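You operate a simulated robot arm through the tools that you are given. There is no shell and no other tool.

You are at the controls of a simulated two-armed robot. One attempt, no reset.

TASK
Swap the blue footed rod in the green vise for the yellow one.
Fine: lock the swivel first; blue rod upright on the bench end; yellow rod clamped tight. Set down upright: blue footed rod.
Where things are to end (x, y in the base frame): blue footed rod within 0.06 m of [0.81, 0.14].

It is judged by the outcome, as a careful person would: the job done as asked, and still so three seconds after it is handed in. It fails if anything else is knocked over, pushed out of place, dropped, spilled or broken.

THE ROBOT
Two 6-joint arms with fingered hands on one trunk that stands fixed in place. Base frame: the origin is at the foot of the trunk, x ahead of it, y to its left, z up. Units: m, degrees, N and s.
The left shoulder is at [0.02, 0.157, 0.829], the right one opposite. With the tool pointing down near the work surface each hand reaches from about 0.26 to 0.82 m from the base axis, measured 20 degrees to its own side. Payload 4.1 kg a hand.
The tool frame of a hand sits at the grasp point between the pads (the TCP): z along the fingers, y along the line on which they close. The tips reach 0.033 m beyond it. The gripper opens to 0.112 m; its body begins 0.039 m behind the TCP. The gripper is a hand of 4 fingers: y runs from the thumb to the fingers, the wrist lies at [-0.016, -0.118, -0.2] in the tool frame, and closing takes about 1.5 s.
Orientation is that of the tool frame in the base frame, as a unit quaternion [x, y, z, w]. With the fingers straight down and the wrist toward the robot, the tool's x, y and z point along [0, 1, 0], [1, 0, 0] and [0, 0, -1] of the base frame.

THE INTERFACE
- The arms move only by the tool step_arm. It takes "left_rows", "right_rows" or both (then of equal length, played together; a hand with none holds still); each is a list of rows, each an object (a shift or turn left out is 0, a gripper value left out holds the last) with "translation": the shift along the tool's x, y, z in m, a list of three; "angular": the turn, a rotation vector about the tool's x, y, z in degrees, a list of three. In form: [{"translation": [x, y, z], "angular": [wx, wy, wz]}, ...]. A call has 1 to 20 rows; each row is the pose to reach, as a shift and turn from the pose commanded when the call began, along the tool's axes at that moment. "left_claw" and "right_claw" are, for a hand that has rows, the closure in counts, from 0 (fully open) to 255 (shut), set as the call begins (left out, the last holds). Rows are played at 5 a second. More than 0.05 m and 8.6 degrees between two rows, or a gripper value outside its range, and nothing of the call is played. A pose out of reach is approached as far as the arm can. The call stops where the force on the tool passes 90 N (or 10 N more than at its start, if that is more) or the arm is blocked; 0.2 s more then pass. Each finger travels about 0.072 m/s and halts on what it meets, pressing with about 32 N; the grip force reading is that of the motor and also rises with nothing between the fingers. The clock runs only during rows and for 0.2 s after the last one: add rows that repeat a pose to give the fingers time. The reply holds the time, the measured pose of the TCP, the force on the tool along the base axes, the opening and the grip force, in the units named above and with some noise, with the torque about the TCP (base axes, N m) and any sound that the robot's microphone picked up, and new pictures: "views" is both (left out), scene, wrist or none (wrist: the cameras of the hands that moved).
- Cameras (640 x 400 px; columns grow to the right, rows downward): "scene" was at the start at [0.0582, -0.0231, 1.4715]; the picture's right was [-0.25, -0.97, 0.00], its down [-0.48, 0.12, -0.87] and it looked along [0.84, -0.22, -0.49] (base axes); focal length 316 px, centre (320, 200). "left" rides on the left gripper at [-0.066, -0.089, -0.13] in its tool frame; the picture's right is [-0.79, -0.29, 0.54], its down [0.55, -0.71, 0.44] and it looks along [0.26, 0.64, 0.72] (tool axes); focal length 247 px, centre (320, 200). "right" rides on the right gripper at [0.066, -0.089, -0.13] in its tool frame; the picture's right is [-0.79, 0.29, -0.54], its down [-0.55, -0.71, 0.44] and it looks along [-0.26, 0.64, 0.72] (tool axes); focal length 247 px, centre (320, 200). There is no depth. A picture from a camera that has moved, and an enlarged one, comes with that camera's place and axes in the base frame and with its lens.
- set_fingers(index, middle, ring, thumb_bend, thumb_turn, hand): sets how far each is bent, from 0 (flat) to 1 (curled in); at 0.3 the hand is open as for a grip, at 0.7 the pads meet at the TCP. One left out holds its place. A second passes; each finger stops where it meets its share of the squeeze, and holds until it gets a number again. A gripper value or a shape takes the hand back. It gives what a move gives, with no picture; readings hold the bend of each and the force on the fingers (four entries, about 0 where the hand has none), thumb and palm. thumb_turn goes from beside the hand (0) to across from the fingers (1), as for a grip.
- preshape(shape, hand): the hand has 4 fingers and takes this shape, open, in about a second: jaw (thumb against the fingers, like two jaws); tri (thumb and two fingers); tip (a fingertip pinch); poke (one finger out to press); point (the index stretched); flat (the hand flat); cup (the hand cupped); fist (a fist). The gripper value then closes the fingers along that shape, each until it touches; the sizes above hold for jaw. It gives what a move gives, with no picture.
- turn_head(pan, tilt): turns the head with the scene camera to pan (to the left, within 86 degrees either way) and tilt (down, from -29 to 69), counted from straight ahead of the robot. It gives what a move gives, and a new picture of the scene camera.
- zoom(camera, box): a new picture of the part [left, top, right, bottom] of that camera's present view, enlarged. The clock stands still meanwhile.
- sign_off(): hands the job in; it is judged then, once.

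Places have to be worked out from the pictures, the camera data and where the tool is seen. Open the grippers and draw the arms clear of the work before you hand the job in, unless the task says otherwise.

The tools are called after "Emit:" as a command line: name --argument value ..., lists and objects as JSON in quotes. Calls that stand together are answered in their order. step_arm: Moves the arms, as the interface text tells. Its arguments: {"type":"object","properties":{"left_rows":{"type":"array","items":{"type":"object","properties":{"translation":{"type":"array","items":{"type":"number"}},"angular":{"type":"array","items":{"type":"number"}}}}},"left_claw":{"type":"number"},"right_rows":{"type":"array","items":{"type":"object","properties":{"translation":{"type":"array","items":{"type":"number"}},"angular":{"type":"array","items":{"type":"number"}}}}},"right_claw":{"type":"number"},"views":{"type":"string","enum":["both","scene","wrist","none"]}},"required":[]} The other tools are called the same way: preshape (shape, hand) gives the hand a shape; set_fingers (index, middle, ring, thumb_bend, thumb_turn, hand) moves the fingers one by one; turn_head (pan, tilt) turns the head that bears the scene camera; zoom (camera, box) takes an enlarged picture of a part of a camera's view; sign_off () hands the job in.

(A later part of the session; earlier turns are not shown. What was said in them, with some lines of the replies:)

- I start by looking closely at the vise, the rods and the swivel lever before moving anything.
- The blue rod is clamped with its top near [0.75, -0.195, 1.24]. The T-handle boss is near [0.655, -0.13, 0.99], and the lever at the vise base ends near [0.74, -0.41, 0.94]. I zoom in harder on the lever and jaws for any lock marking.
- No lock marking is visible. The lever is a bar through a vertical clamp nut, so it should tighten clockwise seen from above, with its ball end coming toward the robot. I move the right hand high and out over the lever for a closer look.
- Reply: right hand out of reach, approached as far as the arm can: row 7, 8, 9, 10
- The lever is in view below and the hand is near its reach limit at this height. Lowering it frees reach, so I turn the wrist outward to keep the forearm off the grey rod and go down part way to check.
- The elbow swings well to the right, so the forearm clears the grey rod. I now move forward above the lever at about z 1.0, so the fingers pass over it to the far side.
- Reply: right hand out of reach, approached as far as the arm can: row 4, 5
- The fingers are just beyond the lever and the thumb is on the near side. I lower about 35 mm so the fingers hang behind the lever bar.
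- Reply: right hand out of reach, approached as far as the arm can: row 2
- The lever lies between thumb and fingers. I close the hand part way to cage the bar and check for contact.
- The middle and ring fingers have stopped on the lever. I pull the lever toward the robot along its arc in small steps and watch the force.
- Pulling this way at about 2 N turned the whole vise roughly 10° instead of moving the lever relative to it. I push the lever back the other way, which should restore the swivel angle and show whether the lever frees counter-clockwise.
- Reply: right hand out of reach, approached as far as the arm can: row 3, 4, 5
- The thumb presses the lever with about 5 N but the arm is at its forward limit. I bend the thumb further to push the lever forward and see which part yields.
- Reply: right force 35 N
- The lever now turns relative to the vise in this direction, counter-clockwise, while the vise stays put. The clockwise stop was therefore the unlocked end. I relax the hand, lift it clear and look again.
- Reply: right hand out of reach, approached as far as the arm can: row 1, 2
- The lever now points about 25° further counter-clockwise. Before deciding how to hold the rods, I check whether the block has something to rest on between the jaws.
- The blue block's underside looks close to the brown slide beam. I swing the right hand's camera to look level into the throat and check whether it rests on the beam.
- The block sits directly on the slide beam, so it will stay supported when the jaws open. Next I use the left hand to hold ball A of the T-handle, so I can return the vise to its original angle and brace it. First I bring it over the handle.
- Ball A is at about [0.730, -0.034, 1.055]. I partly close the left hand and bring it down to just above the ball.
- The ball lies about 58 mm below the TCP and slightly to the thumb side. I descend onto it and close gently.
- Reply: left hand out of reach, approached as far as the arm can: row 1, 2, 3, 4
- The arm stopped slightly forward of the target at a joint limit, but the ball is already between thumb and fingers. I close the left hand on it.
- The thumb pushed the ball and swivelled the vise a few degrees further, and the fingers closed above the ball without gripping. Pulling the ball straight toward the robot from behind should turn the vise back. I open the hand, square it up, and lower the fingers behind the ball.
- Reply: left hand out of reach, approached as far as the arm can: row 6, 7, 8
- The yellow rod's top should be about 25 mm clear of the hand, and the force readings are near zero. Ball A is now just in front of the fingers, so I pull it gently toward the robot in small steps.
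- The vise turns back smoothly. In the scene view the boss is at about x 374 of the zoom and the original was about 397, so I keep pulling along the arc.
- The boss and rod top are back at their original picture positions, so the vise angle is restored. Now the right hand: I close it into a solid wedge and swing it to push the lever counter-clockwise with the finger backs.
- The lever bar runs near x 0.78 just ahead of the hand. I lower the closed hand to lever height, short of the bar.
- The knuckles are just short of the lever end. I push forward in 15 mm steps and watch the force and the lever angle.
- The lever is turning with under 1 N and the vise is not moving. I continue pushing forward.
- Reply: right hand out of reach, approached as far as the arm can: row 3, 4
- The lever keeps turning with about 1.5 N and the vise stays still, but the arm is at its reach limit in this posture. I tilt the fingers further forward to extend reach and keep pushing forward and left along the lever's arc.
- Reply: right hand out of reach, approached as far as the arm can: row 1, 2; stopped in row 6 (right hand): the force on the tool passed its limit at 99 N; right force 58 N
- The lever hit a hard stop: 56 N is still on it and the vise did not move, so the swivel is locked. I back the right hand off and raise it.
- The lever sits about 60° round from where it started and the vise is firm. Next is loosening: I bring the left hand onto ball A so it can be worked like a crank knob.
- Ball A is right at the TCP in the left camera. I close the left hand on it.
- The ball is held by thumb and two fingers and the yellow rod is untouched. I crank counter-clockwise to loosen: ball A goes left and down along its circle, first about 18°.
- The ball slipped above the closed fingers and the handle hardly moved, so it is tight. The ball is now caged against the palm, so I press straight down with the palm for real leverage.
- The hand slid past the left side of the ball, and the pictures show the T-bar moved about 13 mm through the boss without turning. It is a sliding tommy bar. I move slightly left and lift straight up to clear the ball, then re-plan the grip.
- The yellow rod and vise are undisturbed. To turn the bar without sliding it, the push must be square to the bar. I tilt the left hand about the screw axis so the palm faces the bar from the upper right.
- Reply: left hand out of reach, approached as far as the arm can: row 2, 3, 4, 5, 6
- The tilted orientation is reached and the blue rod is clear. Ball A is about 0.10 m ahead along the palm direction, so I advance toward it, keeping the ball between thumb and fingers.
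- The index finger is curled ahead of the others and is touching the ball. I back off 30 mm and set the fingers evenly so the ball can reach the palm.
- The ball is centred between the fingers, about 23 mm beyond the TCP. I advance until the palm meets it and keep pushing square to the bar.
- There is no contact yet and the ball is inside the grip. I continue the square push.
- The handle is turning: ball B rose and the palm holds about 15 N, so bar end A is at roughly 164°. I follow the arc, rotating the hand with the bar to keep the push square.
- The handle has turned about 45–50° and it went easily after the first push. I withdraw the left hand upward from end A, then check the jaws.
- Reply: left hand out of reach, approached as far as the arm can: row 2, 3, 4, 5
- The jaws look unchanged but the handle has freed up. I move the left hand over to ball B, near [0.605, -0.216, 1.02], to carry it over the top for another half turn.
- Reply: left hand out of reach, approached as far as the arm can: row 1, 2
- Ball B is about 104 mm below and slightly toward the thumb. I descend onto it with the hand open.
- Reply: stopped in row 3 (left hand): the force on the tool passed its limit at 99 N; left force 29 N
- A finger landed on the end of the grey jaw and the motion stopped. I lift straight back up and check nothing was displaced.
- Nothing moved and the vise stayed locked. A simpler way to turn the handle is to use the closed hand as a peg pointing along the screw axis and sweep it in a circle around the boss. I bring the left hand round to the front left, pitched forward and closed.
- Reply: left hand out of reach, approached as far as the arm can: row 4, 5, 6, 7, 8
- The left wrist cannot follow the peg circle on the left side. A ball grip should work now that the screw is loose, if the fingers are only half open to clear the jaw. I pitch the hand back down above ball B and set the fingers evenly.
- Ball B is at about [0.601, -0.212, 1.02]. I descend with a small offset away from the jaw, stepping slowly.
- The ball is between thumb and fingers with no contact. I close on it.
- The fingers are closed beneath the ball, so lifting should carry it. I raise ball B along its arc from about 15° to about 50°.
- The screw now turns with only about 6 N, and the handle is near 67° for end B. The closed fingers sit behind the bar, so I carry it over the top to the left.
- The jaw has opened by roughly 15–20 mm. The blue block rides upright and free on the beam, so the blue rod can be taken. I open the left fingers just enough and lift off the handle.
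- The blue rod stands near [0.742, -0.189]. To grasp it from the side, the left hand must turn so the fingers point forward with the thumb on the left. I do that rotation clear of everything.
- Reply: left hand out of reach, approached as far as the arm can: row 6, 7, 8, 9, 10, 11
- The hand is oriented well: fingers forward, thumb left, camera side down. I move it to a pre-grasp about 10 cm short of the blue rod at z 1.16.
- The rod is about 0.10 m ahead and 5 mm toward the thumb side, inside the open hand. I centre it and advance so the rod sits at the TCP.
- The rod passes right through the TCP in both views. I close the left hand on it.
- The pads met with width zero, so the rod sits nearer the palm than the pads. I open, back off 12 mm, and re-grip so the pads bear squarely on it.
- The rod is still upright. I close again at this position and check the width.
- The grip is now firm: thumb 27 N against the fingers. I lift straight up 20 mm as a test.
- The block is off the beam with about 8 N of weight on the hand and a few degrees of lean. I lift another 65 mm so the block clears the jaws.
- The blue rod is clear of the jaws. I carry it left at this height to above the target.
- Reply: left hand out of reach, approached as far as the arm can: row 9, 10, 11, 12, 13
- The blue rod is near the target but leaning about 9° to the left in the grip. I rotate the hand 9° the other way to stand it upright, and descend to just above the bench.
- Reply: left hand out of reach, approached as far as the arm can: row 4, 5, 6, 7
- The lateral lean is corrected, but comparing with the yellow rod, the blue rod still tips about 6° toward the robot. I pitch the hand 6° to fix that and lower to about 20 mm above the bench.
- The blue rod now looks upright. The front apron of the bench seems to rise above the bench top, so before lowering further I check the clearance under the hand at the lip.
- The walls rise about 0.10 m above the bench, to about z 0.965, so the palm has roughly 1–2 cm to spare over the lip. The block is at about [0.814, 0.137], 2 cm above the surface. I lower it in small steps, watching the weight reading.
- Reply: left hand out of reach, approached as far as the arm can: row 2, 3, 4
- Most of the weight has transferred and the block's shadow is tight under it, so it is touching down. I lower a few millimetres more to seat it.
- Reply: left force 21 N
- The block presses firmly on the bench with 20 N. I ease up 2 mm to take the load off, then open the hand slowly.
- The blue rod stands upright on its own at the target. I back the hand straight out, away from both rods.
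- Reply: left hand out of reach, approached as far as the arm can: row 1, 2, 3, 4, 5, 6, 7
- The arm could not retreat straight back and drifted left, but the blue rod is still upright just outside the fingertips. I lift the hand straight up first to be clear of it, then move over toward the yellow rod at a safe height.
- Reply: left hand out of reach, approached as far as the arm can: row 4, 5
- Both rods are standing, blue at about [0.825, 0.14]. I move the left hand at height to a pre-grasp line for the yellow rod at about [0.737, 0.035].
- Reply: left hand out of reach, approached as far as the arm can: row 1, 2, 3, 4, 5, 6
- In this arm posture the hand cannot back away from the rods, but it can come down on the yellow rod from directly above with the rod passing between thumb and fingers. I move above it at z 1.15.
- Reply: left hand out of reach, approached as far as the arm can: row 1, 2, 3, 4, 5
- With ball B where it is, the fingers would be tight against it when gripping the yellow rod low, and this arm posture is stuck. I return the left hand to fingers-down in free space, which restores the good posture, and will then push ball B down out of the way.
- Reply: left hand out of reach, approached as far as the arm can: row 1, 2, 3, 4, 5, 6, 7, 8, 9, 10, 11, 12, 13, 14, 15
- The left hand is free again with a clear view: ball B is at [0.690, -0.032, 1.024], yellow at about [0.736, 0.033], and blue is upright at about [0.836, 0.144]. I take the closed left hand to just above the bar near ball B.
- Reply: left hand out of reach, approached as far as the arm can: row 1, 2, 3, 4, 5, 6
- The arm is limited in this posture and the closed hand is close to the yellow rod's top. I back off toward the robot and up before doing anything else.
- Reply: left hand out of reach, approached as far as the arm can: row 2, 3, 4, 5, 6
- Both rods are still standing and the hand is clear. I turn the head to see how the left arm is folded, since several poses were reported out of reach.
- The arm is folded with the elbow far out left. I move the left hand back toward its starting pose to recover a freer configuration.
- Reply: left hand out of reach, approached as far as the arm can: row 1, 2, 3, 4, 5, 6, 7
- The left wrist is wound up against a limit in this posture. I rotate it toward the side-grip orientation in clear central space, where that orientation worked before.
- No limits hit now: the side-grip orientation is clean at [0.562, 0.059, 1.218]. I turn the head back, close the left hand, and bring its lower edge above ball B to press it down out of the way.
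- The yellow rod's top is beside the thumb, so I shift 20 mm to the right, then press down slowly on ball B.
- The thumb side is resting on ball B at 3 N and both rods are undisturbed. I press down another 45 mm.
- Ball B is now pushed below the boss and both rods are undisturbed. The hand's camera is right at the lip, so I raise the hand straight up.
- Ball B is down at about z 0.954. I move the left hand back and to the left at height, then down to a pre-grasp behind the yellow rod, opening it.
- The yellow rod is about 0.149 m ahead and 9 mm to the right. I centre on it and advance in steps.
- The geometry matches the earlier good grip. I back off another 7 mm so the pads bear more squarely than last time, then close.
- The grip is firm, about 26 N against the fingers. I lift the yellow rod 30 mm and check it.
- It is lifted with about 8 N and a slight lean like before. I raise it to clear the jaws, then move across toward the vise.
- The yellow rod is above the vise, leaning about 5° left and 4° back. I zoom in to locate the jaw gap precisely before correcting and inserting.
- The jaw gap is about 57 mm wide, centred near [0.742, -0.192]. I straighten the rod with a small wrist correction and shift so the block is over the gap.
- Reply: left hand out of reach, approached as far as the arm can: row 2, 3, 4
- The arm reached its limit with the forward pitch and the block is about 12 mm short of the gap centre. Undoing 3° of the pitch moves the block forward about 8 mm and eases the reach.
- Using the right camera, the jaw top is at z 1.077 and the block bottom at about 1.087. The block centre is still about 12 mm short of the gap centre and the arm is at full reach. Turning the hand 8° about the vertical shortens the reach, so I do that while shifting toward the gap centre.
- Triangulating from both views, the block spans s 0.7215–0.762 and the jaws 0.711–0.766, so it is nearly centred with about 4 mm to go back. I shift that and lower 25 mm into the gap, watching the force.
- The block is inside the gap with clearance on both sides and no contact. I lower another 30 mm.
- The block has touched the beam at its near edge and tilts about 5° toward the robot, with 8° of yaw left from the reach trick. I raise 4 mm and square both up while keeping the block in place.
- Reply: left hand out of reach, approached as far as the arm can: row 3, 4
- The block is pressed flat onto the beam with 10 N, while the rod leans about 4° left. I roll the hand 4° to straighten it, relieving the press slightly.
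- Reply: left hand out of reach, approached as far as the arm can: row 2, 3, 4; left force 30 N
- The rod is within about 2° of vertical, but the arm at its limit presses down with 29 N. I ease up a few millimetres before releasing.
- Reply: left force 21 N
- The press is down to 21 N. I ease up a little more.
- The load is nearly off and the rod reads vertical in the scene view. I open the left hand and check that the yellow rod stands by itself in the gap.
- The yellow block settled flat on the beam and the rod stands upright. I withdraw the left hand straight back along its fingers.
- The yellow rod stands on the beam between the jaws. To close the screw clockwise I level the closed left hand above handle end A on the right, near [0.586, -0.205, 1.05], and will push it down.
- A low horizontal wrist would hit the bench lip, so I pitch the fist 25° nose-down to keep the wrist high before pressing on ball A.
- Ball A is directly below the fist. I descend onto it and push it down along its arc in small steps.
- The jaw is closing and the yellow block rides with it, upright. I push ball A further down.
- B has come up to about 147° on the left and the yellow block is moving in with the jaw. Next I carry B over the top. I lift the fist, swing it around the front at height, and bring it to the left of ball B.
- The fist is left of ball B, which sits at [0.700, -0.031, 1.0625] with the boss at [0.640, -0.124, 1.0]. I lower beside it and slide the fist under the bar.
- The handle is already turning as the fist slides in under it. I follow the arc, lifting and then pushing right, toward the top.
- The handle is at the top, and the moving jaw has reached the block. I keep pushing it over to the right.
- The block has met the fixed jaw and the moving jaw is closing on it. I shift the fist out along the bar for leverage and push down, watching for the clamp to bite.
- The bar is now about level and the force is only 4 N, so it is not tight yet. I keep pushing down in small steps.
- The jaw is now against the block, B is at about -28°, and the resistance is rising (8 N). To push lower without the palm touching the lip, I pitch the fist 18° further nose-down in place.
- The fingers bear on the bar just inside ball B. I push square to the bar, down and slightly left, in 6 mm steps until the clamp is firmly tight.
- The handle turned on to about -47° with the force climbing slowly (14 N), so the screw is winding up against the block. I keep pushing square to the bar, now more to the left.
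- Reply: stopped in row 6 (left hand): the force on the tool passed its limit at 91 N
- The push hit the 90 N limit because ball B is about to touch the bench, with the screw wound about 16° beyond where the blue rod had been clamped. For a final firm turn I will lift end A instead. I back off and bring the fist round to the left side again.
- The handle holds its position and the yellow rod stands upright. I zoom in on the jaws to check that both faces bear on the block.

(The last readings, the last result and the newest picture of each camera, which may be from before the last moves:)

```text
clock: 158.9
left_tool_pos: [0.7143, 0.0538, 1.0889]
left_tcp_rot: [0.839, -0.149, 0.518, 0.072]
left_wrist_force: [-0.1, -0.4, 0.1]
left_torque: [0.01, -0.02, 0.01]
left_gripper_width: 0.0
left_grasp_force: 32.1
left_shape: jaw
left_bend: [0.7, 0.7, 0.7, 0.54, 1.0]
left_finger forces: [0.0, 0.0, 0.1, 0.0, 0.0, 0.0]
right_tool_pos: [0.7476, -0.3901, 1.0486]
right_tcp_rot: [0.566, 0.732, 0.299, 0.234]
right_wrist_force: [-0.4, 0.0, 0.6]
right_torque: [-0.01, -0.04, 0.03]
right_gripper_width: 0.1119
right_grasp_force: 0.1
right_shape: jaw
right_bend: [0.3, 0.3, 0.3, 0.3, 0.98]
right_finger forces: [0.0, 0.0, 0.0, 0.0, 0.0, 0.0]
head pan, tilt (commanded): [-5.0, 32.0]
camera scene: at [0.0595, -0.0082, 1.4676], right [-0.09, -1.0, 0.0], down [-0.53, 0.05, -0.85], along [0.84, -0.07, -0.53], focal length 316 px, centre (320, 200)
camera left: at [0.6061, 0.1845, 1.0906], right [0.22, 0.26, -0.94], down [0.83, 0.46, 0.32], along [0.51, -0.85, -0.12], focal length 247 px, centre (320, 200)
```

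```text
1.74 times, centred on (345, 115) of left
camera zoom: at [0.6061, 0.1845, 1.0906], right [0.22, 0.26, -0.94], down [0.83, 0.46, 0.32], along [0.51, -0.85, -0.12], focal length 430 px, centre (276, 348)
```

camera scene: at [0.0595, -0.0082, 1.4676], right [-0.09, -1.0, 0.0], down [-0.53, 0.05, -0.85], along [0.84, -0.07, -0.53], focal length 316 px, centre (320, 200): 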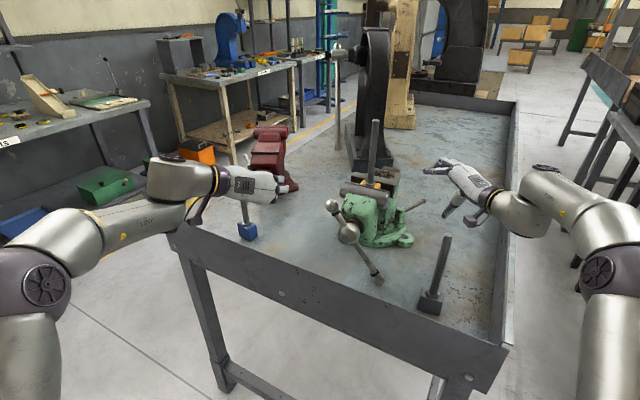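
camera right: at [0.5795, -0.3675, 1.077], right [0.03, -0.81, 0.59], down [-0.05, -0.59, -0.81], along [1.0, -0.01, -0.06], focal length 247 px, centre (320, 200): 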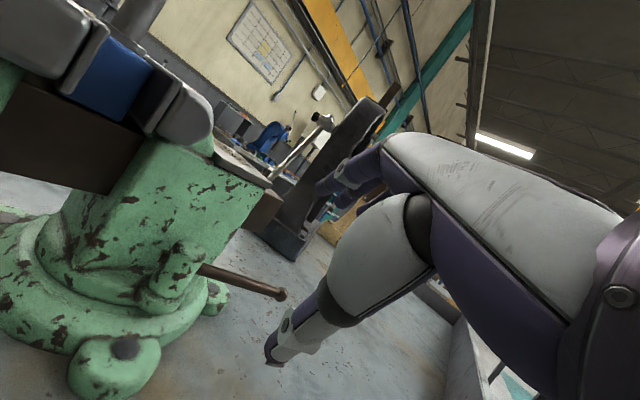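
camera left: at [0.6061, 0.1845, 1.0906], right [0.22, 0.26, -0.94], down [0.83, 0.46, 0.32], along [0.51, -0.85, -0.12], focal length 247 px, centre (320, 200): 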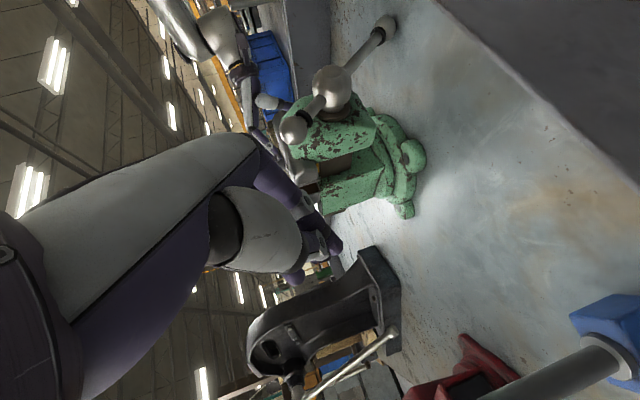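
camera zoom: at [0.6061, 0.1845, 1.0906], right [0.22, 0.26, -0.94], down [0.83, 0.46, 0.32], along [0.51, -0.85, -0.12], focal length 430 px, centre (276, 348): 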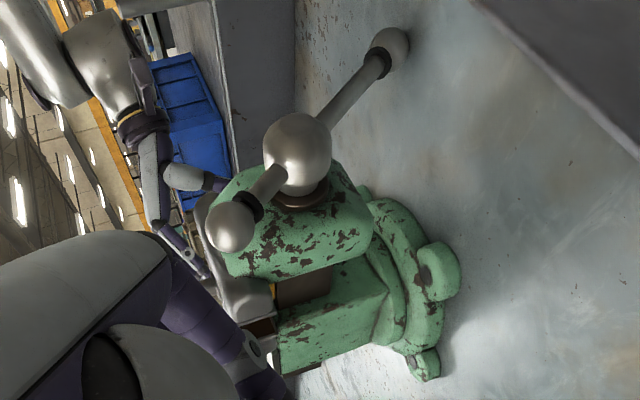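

Both jaw faces are against the block, as they were with the blue one. For a final firm tightening I put the fist at the lower left of ball A, at [0.675, -0.090, 1.063], and will push it up and to the right, square to the bar.

Emit:
step_arm --left_rows '[{"translation": [-0.036, 0.006, 0.0274]}, {"translation": [-0.0715, 0.0119, 0.0548]}, {"translation": [-0.069, 0.0405, 0.0551]}, {"translation": [-0.0667, 0.069, 0.0554]}, {"translation": [-0.06, 0.08, 0.0487]}, {"translation": [-0.053, 0.0915, 0.042]}, {"translation": [-0.053, 0.0915, 0.042]}]' --left_claw 255 --views "both"

Emit:
zoom --camera "scene" --box '[255, 130, 415, 290]'

```text
clock: 160.6
left_tool_pos: [0.6997, -0.0369, 1.0195]
left_tcp_rot: [0.839, -0.148, 0.519, 0.072]
left_wrist_force: [0.0, 0.0, -0.4]
left_torque: [0.02, -0.03, 0.01]
left_gripper_width: 0.0
left_grasp_force: 32.1
left_shape: jaw
left_bend: [0.7, 0.7, 0.7, 0.54, 1.0]
left_finger forces: [0.0, 0.1, 0.0, 0.0, 0.0, 0.1]
right_tool_pos: [0.7461, -0.3904, 1.048]
right_tcp_rot: [0.565, 0.732, 0.299, 0.234]
right_wrist_force: [-0.3, 0.1, -0.1]
right_torque: [0.04, -0.02, -0.01]
right_gripper_width: 0.1117
right_grasp_force: 0.0
right_shape: jaw
right_bend: [0.3, 0.3, 0.3, 0.3, 0.98]
right_finger forces: [0.1, 0.0, 0.1, 0.0, 0.0, 0.0]
head pan, tilt (commanded): [-5.0, 32.0]
camera scene: at [0.0597, -0.0082, 1.4676], right [-0.09, -1.0, 0.0], down [-0.53, 0.05, -0.85], along [0.84, -0.07, -0.53], focal length 316 px, centre (320, 200)
camera left: at [0.5916, 0.093, 1.022], right [0.22, 0.26, -0.94], down [0.83, 0.46, 0.32], along [0.51, -0.85, -0.12], focal length 247 px, centre (320, 200)
```

scene: 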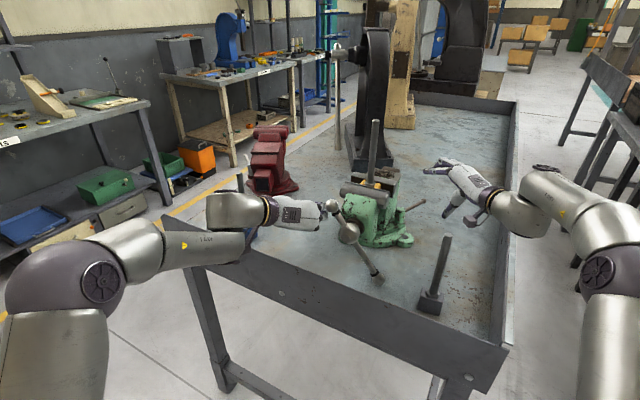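
left: 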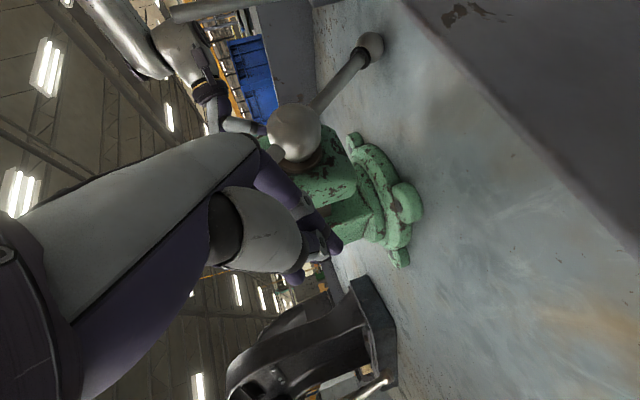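

```text
2.50 times, centred on (335, 210) of scene
camera zoom: at [0.0597, -0.0082, 1.4676], right [-0.09, -1.0, 0.0], down [-0.53, 0.05, -0.85], along [0.84, -0.07, -0.53], focal length 791 px, centre (282, 175)
```

zoom: 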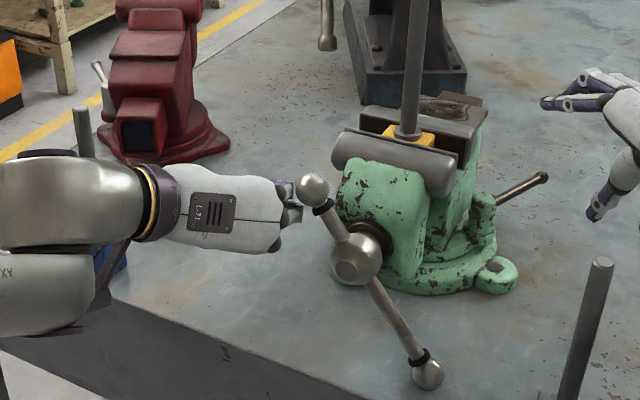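

The fist sits just to the left of ball A. I push up and right in 6 mm steps and watch the force.

Emit:
step_arm --left_rows '[{"translation": [0.0028, 0.0045, -0.0027]}, {"translation": [0.0056, 0.0091, -0.0054]}, {"translation": [0.0084, 0.0136, -0.0081]}, {"translation": [0.0112, 0.0182, -0.0109]}, {"translation": [0.014, 0.0227, -0.0136]}, {"translation": [0.0168, 0.0273, -0.0163]}]' --left_claw 255 --views "both"

Emit:
zoom --camera "scene" --box '[255, 130, 415, 290]'

```text
clock: 161.9
left_tool_pos: [0.6903, -0.0466, 1.0381]
left_tcp_rot: [0.842, -0.138, 0.519, 0.064]
left_wrist_force: [9.8, 57.5, -14.3]
left_torque: [-1.16, 0.02, -0.76]
left_gripper_width: 0.0001
left_grasp_force: 31.8
left_shape: jaw
left_bend: [0.7, 0.7, 0.7, 0.53, 1.0]
left_finger forces: [0.0, 36.6, 28.6, 0.0, 0.0, 0.0]
right_tool_pos: [0.748, -0.3874, 1.0484]
right_tcp_rot: [0.565, 0.733, 0.298, 0.234]
right_wrist_force: [0.2, -0.4, -0.6]
right_torque: [0.0, -0.01, -0.07]
right_gripper_width: 0.112
right_grasp_force: 0.0
right_shape: jaw
right_bend: [0.3, 0.3, 0.3, 0.3, 0.98]
right_finger forces: [0.1, 0.0, 0.0, 0.0, 0.0, 0.0]
head pan, tilt (commanded): [-5.0, 32.0]
camera scene: at [0.0605, -0.0057, 1.4675], right [-0.09, -1.0, 0.0], down [-0.53, 0.04, -0.85], along [0.84, -0.07, -0.53], focal length 316 px, centre (320, 200)
camera left: at [0.5786, 0.0811, 1.042], right [0.21, 0.27, -0.94], down [0.82, 0.48, 0.32], along [0.54, -0.83, -0.12], focal length 247 px, centre (320, 200)
```

scene: 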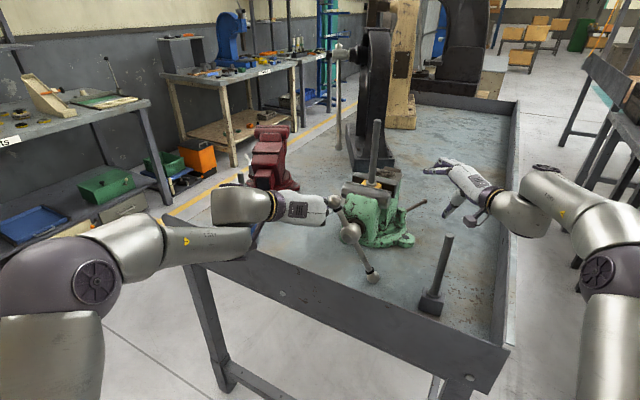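
left: 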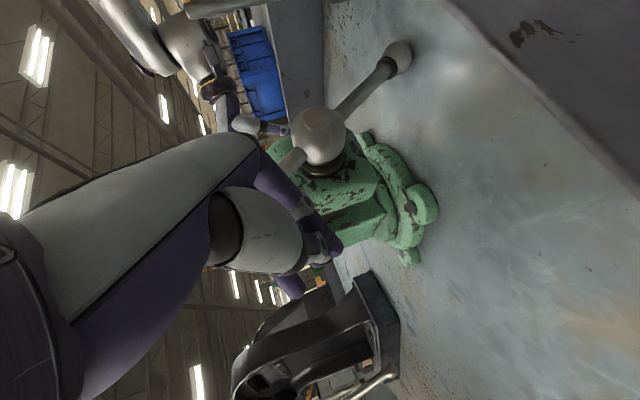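

```text
2.50 times, centred on (335, 210) of scene
camera zoom: at [0.0605, -0.0057, 1.4675], right [-0.09, -1.0, 0.0], down [-0.53, 0.04, -0.85], along [0.84, -0.07, -0.53], focal length 791 px, centre (282, 175)
```

zoom: 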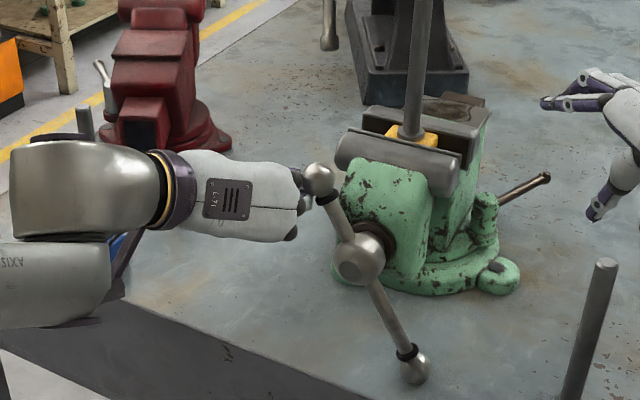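

Ball A now resists with about 60 N, roughly 5 N·m on the screw, and moved only a few degrees. I add a little more to be sure it is tight.

Emit:
step_arm --left_rows '[{"translation": [0.0014, 0.0023, -0.0014]}, {"translation": [0.0028, 0.0045, -0.0027]}, {"translation": [0.0042, 0.0068, -0.0041]}]' --left_claw 255 --views "none"

Emit:
zoom --camera "scene" --box '[255, 130, 415, 290]'

Emit:
zoom --camera "right" --box '[40, 0, 190, 150]'

```text
clock: 162.8
left_tool_pos: [0.6885, -0.049, 1.04]
left_tcp_rot: [0.844, -0.135, 0.516, 0.061]
left_wrist_force: [13.0, 68.3, -17.6]
left_torque: [-1.41, 0.02, -0.75]
left_gripper_width: 0.0
left_grasp_force: 32.0
left_shape: jaw
left_bend: [0.7, 0.7, 0.7, 0.53, 1.0]
left_finger forces: [0.0, 39.3, 37.4, 0.0, 0.0, 0.0]
right_tool_pos: [0.7474, -0.3864, 1.0489]
right_tcp_rot: [0.565, 0.733, 0.298, 0.235]
right_wrist_force: [-0.2, 0.5, 0.5]
right_torque: [-0.01, 0.03, 0.05]
right_gripper_width: 0.112
right_grasp_force: 0.1
right_shape: jaw
right_bend: [0.3, 0.3, 0.3, 0.3, 0.98]
right_finger forces: [0.0, 0.0, 0.0, 0.1, 0.0, 0.1]
head pan, tilt (commanded): [-5.0, 32.0]
```

```text
2.50 times, centred on (335, 210) of scene
camera zoom: at [0.0607, -0.0052, 1.4675], right [-0.09, -1.0, 0.0], down [-0.53, 0.04, -0.85], along [0.84, -0.07, -0.53], focal length 791 px, centre (282, 175)
```

zoom: 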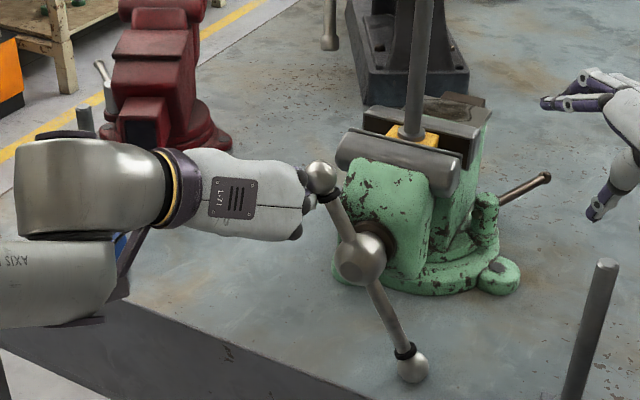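

```text
2.67 times, centred on (115, 75) of right
camera zoom: at [0.5814, -0.3631, 1.0773], right [0.03, -0.81, 0.59], down [-0.05, -0.59, -0.81], along [1.0, -0.01, -0.06], focal length 659 px, centre (867, 533)
```

zoom: 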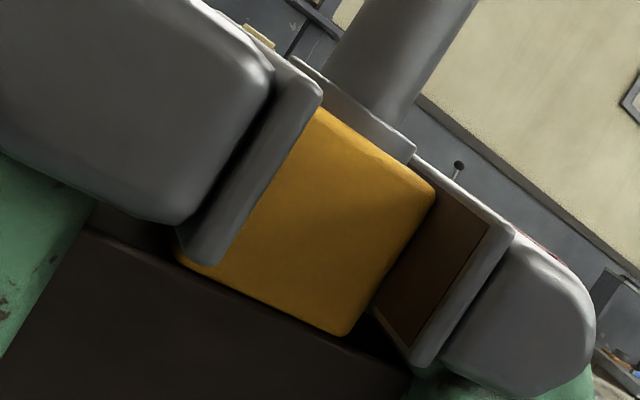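

The handle now holds about 70 N (around 6 N·m), so the yellow rod is clamped tight. I back the fist off the way it came and take the left hand well clear.

Emit:
step_arm --left_rows '[{"translation": [-0.0065, -0.0118, 0.007]}, {"translation": [-0.013, -0.0237, 0.0139]}, {"translation": [-0.012, -0.0486, 0.0178]}, {"translation": [-0.0112, -0.0735, 0.0217]}, {"translation": [0.0264, -0.0877, -0.0146]}, {"translation": [0.0581, -0.0958, -0.0517]}, {"translation": [0.0618, -0.0908, -0.0999]}, {"translation": [0.0506, -0.0798, -0.1441]}, {"translation": [0.0396, -0.0688, -0.1884]}, {"translation": [0.0284, -0.0578, -0.2327]}, {"translation": [0.0284, -0.0578, -0.2327]}]' --left_claw 255 --views "both"

Emit:
zoom --camera "scene" --box '[195, 100, 455, 300]'

```text
refused: row 5 steps farther than a row can; nothing moved
```

```text
2.00 times, centred on (325, 200) of scene
camera zoom: at [0.0607, -0.0052, 1.4675], right [-0.09, -1.0, 0.0], down [-0.53, 0.04, -0.85], along [0.84, -0.07, -0.53], focal length 633 px, centre (310, 200)
```

zoom: 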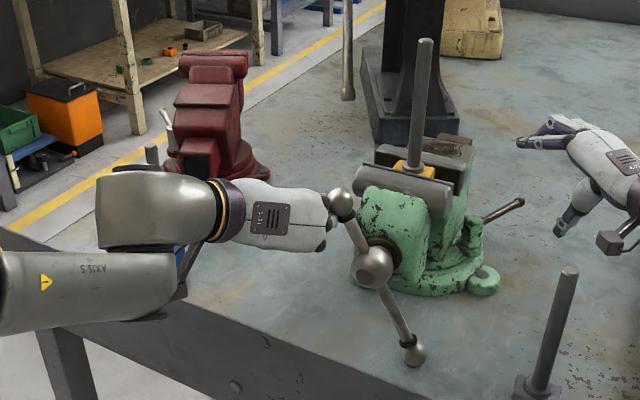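

One row was too long a step, so nothing moved. I repeat the withdrawal with smaller steps.

Emit:
step_arm --left_rows '[{"translation": [-0.0065, -0.0118, 0.007]}, {"translation": [-0.013, -0.0237, 0.0139]}, {"translation": [-0.012, -0.0486, 0.0178]}, {"translation": [-0.0112, -0.0735, 0.0217]}, {"translation": [0.0076, -0.0806, 0.0036]}, {"translation": [0.0264, -0.0877, -0.0146]}, {"translation": [0.0423, -0.0918, -0.0332]}, {"translation": [0.0581, -0.0958, -0.0517]}, {"translation": [0.06, -0.0933, -0.0758]}, {"translation": [0.0618, -0.0908, -0.0999]}, {"translation": [0.0506, -0.0798, -0.1441]}, {"translation": [0.0396, -0.0688, -0.1884]}, {"translation": [0.0284, -0.0578, -0.2327]}, {"translation": [0.0284, -0.0578, -0.2327]}]' --left_claw 255 --views "both"

Emit:
zoom --camera "scene" --box '[195, 100, 455, 300]'

```text
clock: 165.8
left_tool_pos: [0.512, 0.0454, 1.1772]
left_tcp_rot: [0.839, -0.148, 0.519, 0.072]
left_wrist_force: [0.5, -0.9, -0.3]
left_torque: [0.03, 0.01, 0.0]
left_gripper_width: 0.0
left_grasp_force: 32.4
left_shape: jaw
left_bend: [0.7, 0.7, 0.7, 0.54, 1.0]
left_finger forces: [0.0, 0.1, 0.0, 0.0, 0.1, 0.0]
right_tool_pos: [0.7471, -0.3902, 1.0482]
right_tcp_rot: [0.566, 0.732, 0.299, 0.233]
right_wrist_force: [0.1, -0.1, -0.4]
right_torque: [0.0, -0.01, 0.02]
right_gripper_width: 0.1117
right_grasp_force: 0.1
right_shape: jaw
right_bend: [0.3, 0.3, 0.3, 0.3, 0.98]
right_finger forces: [0.0, 0.0, 0.0, 0.0, 0.0, 0.0]
head pan, tilt (commanded): [-5.0, 32.0]
camera scene: at [0.0598, -0.0082, 1.4676], right [-0.09, -1.0, 0.0], down [-0.53, 0.05, -0.85], along [0.84, -0.07, -0.53], focal length 316 px, centre (320, 200)
camera left: at [0.4042, 0.1768, 1.1812], right [0.22, 0.26, -0.94], down [0.83, 0.46, 0.32], along [0.51, -0.85, -0.12], focal length 247 px, centre (320, 200)
```

scene: 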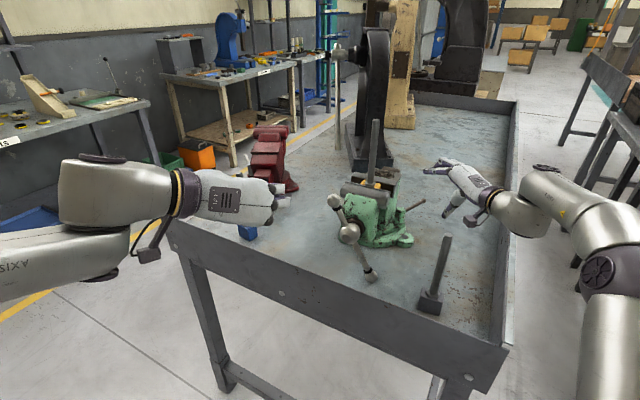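
left: 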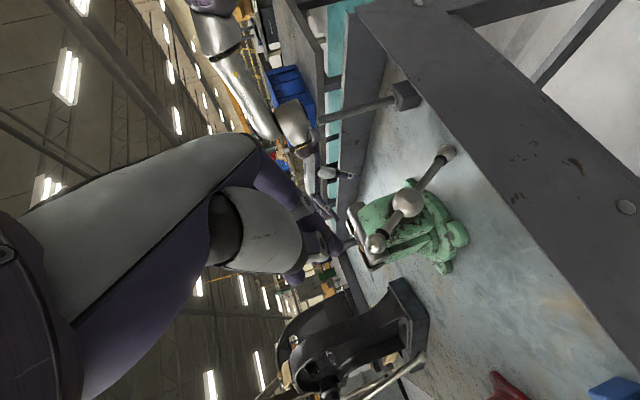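

```text
2.00 times, centred on (325, 200) of scene
camera zoom: at [0.0598, -0.0082, 1.4676], right [-0.09, -1.0, 0.0], down [-0.53, 0.05, -0.85], along [0.84, -0.07, -0.53], focal length 633 px, centre (310, 200)
```

zoom: 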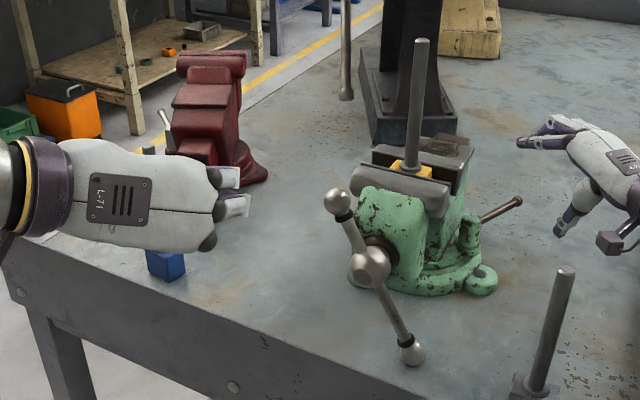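

The handle stayed put and the yellow rod is upright. I open both hands and draw both arms back, clear of the bench.

Emit:
step_arm --left_rows '[{"translation": [-0.0027, -0.0096, -0.0377]}, {"translation": [-0.0054, -0.0192, -0.0754]}, {"translation": [-0.0081, -0.0288, -0.1131]}, {"translation": [-0.0066, -0.0362, -0.1427]}, {"translation": [-0.0066, -0.0362, -0.1427]}, {"translation": [-0.0066, -0.0362, -0.1427]}, {"translation": [-0.0066, -0.0362, -0.1427]}, {"translation": [-0.0066, -0.0362, -0.1427]}, {"translation": [-0.0066, -0.0362, -0.1427]}]' --right_rows '[{"translation": [0.0026, 0.0215, -0.0351]}, {"translation": [0.0052, 0.0429, -0.0703]}, {"translation": [0.0056, 0.0531, -0.1095]}, {"translation": [0.0097, 0.0424, -0.1484]}, {"translation": [0.0172, 0.0252, -0.187]}, {"translation": [0.0237, 0.0041, -0.2221]}, {"translation": [0.0312, -0.0202, -0.2536]}, {"translation": [0.0367, -0.0463, -0.2839]}, {"translation": [0.0409, -0.0697, -0.3101]}]' --left_claw 0 --right_claw 0 --views "both"

Emit:
zoom --camera "scene" --box '[195, 100, 475, 320]'

```text
clock: 167.8
left_tool_pos: [0.3988, 0.1195, 1.239]
left_tcp_rot: [0.839, -0.148, 0.518, 0.073]
left_wrist_force: [0.6, 0.7, 0.4]
left_torque: [0.01, 0.0, -0.03]
left_gripper_width: 0.1116
left_grasp_force: 0.0
left_shape: jaw
left_bend: [0.3, 0.3, 0.3, 0.3, 0.98]
left_finger forces: [0.1, 0.1, 0.0, 0.1, 0.0, 0.0]
right_tool_pos: [0.4762, -0.4163, 1.2191]
right_tcp_rot: [0.564, 0.733, 0.3, 0.233]
right_wrist_force: [0.2, 0.3, -0.3]
right_torque: [0.01, 0.0, 0.03]
right_gripper_width: 0.1119
right_grasp_force: 0.1
right_shape: jaw
right_bend: [0.3, 0.3, 0.3, 0.3, 0.98]
right_finger forces: [0.1, 0.1, 0.1, 0.0, 0.1, 0.1]
head pan, tilt (commanded): [-5.0, 32.0]
camera scene: at [0.0601, -0.0083, 1.4675], right [-0.09, -1.0, 0.0], down [-0.53, 0.05, -0.85], along [0.84, -0.07, -0.53], focal length 316 px, centre (320, 200)
camera right: at [0.3084, -0.3922, 1.2482], right [0.03, -0.81, 0.59], down [-0.05, -0.59, -0.81], along [1.0, -0.01, -0.06], focal length 247 px, centre (320, 200)
camera left: at [0.291, 0.2503, 1.2424], right [0.22, 0.26, -0.94], down [0.83, 0.46, 0.32], along [0.51, -0.85, -0.12], focal length 247 px, centre (320, 200)
```

scene: 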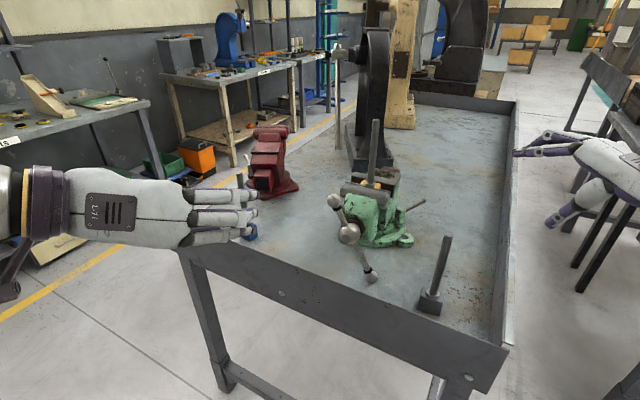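
right: 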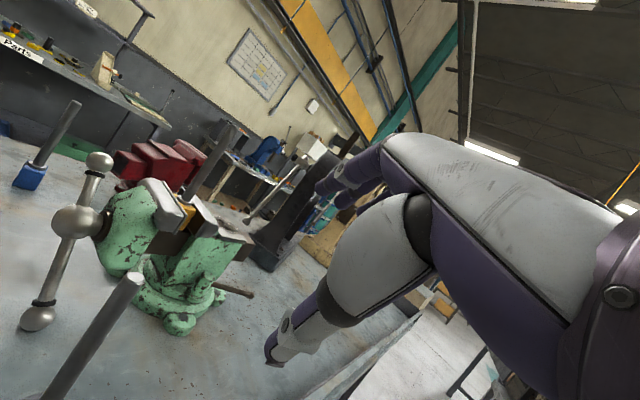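
left: 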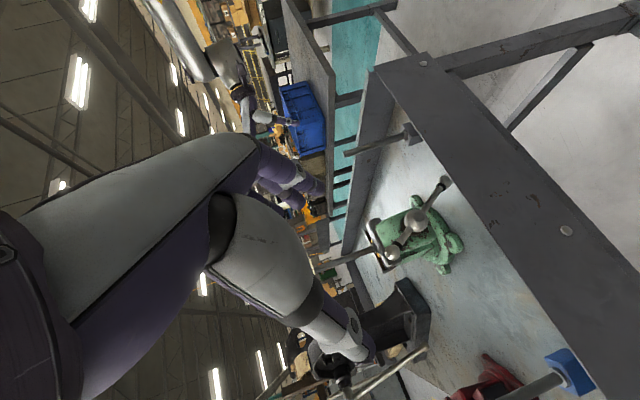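

```text
1.82 times, centred on (335, 210) of scene
camera zoom: at [0.0601, -0.0083, 1.4675], right [-0.09, -1.0, 0.0], down [-0.53, 0.05, -0.85], along [0.84, -0.07, -0.53], focal length 575 px, centre (293, 182)
```

zoom: 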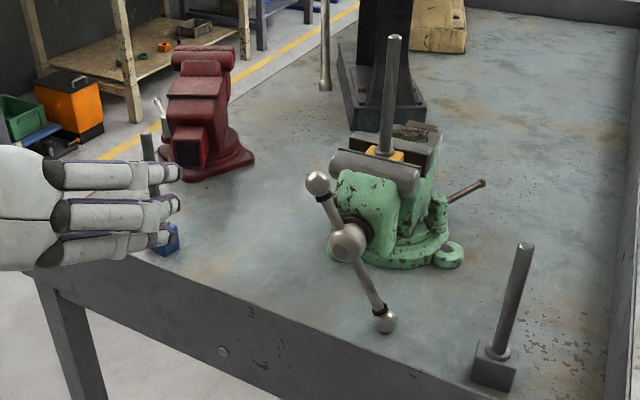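

Both arms are back and the hands are open. I do a last check of the blue rod, the yellow rod and the lever from both cameras.

Emit:
zoom --camera "right" --box '[0, 80, 290, 350]'

Emit:
turn_head --pan 8 --tilt 32

```text
1.48 times, centred on (145, 215) of right
camera zoom: at [0.3084, -0.3922, 1.2482], right [0.03, -0.81, 0.59], down [-0.05, -0.59, -0.81], along [1.0, -0.01, -0.06], focal length 366 px, centre (579, 178)
```

zoom: 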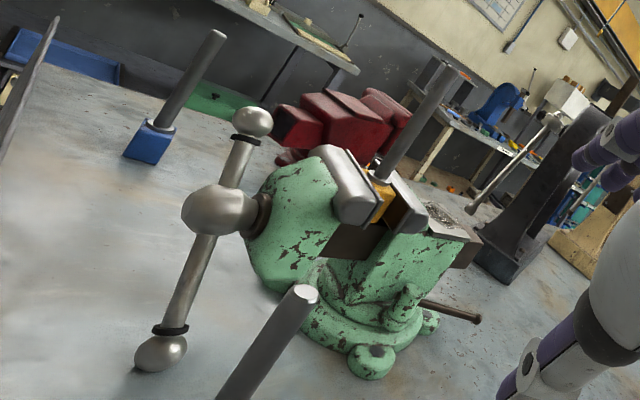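

```text
clock: 168.5
left_tool_pos: [0.398, 0.1196, 1.2397]
left_tcp_rot: [0.839, -0.147, 0.519, 0.072]
left_wrist_force: [0.7, -0.3, 0.0]
left_torque: [0.0, 0.05, 0.0]
left_gripper_width: 0.1116
left_grasp_force: 0.0
left_shape: jaw
left_bend: [0.3, 0.3, 0.3, 0.3, 0.98]
left_finger forces: [0.0, 0.0, 0.1, 0.0, 0.0, 0.0]
right_tool_pos: [0.4752, -0.4156, 1.2195]
right_tcp_rot: [0.565, 0.732, 0.299, 0.234]
right_wrist_force: [-1.4, -0.2, 0.5]
right_torque: [-0.01, -0.02, -0.03]
right_gripper_width: 0.1118
right_grasp_force: 0.0
right_shape: jaw
right_bend: [0.3, 0.3, 0.3, 0.3, 0.98]
right_finger forces: [0.0, 0.0, 0.0, 0.1, 0.1, 0.0]
head pan, tilt (commanded): [8.0, 32.0]
camera scene: at [0.0591, 0.012, 1.4676], right [0.14, -0.99, 0.0], down [-0.52, -0.07, -0.85], along [0.84, 0.12, -0.53], focal length 316 px, centre (320, 200)
```

scene: 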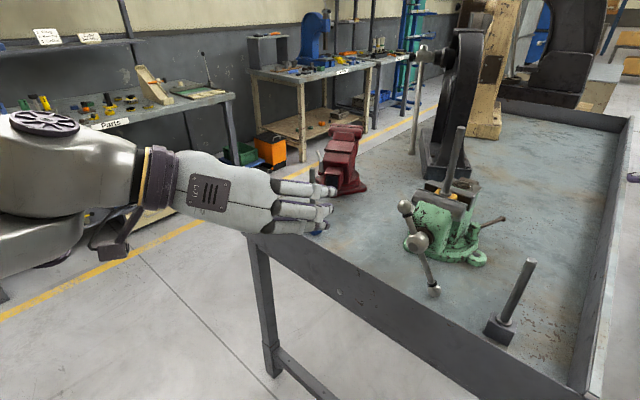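

The pictures show the blue rod upright near [0.826, 0.142], within the target circle. The yellow rod is upright and clamped, the swivel lever is still at its locked stop, the grey rod is untouched, and both hands are open and clear. I hand the job in.

Emit:
sign_off

```text
The job is handed in.
```

The swap is done and handed in: the yellow rod is clamped in the green vise and the blue rod stands upright near the target. I have not seen the judge's result.

- **Swivel:** it was locked before I touched the handle, by turning the lever about 60° to a hard stop. My first pull on the lever went the wrong way and turned the unlocked vise by 10° or more. I brought it back to its starting angle before locking, judged from the pictures.
- **Blue rod:** it stands upright at about [0.826, 0.142], roughly 16 mm from the target point.
- **Yellow rod:** it sits upright on the vise beam with both jaw faces against its block. The last push on the handle held about 70 N, around 6 N·m by estimate, with the jaws no longer moving. I have no direct reading of the clamp force.
- **Everything else:** the grey rod, the red vise and the swivel lever look undisturbed. Both hands are open and drawn back from the bench.
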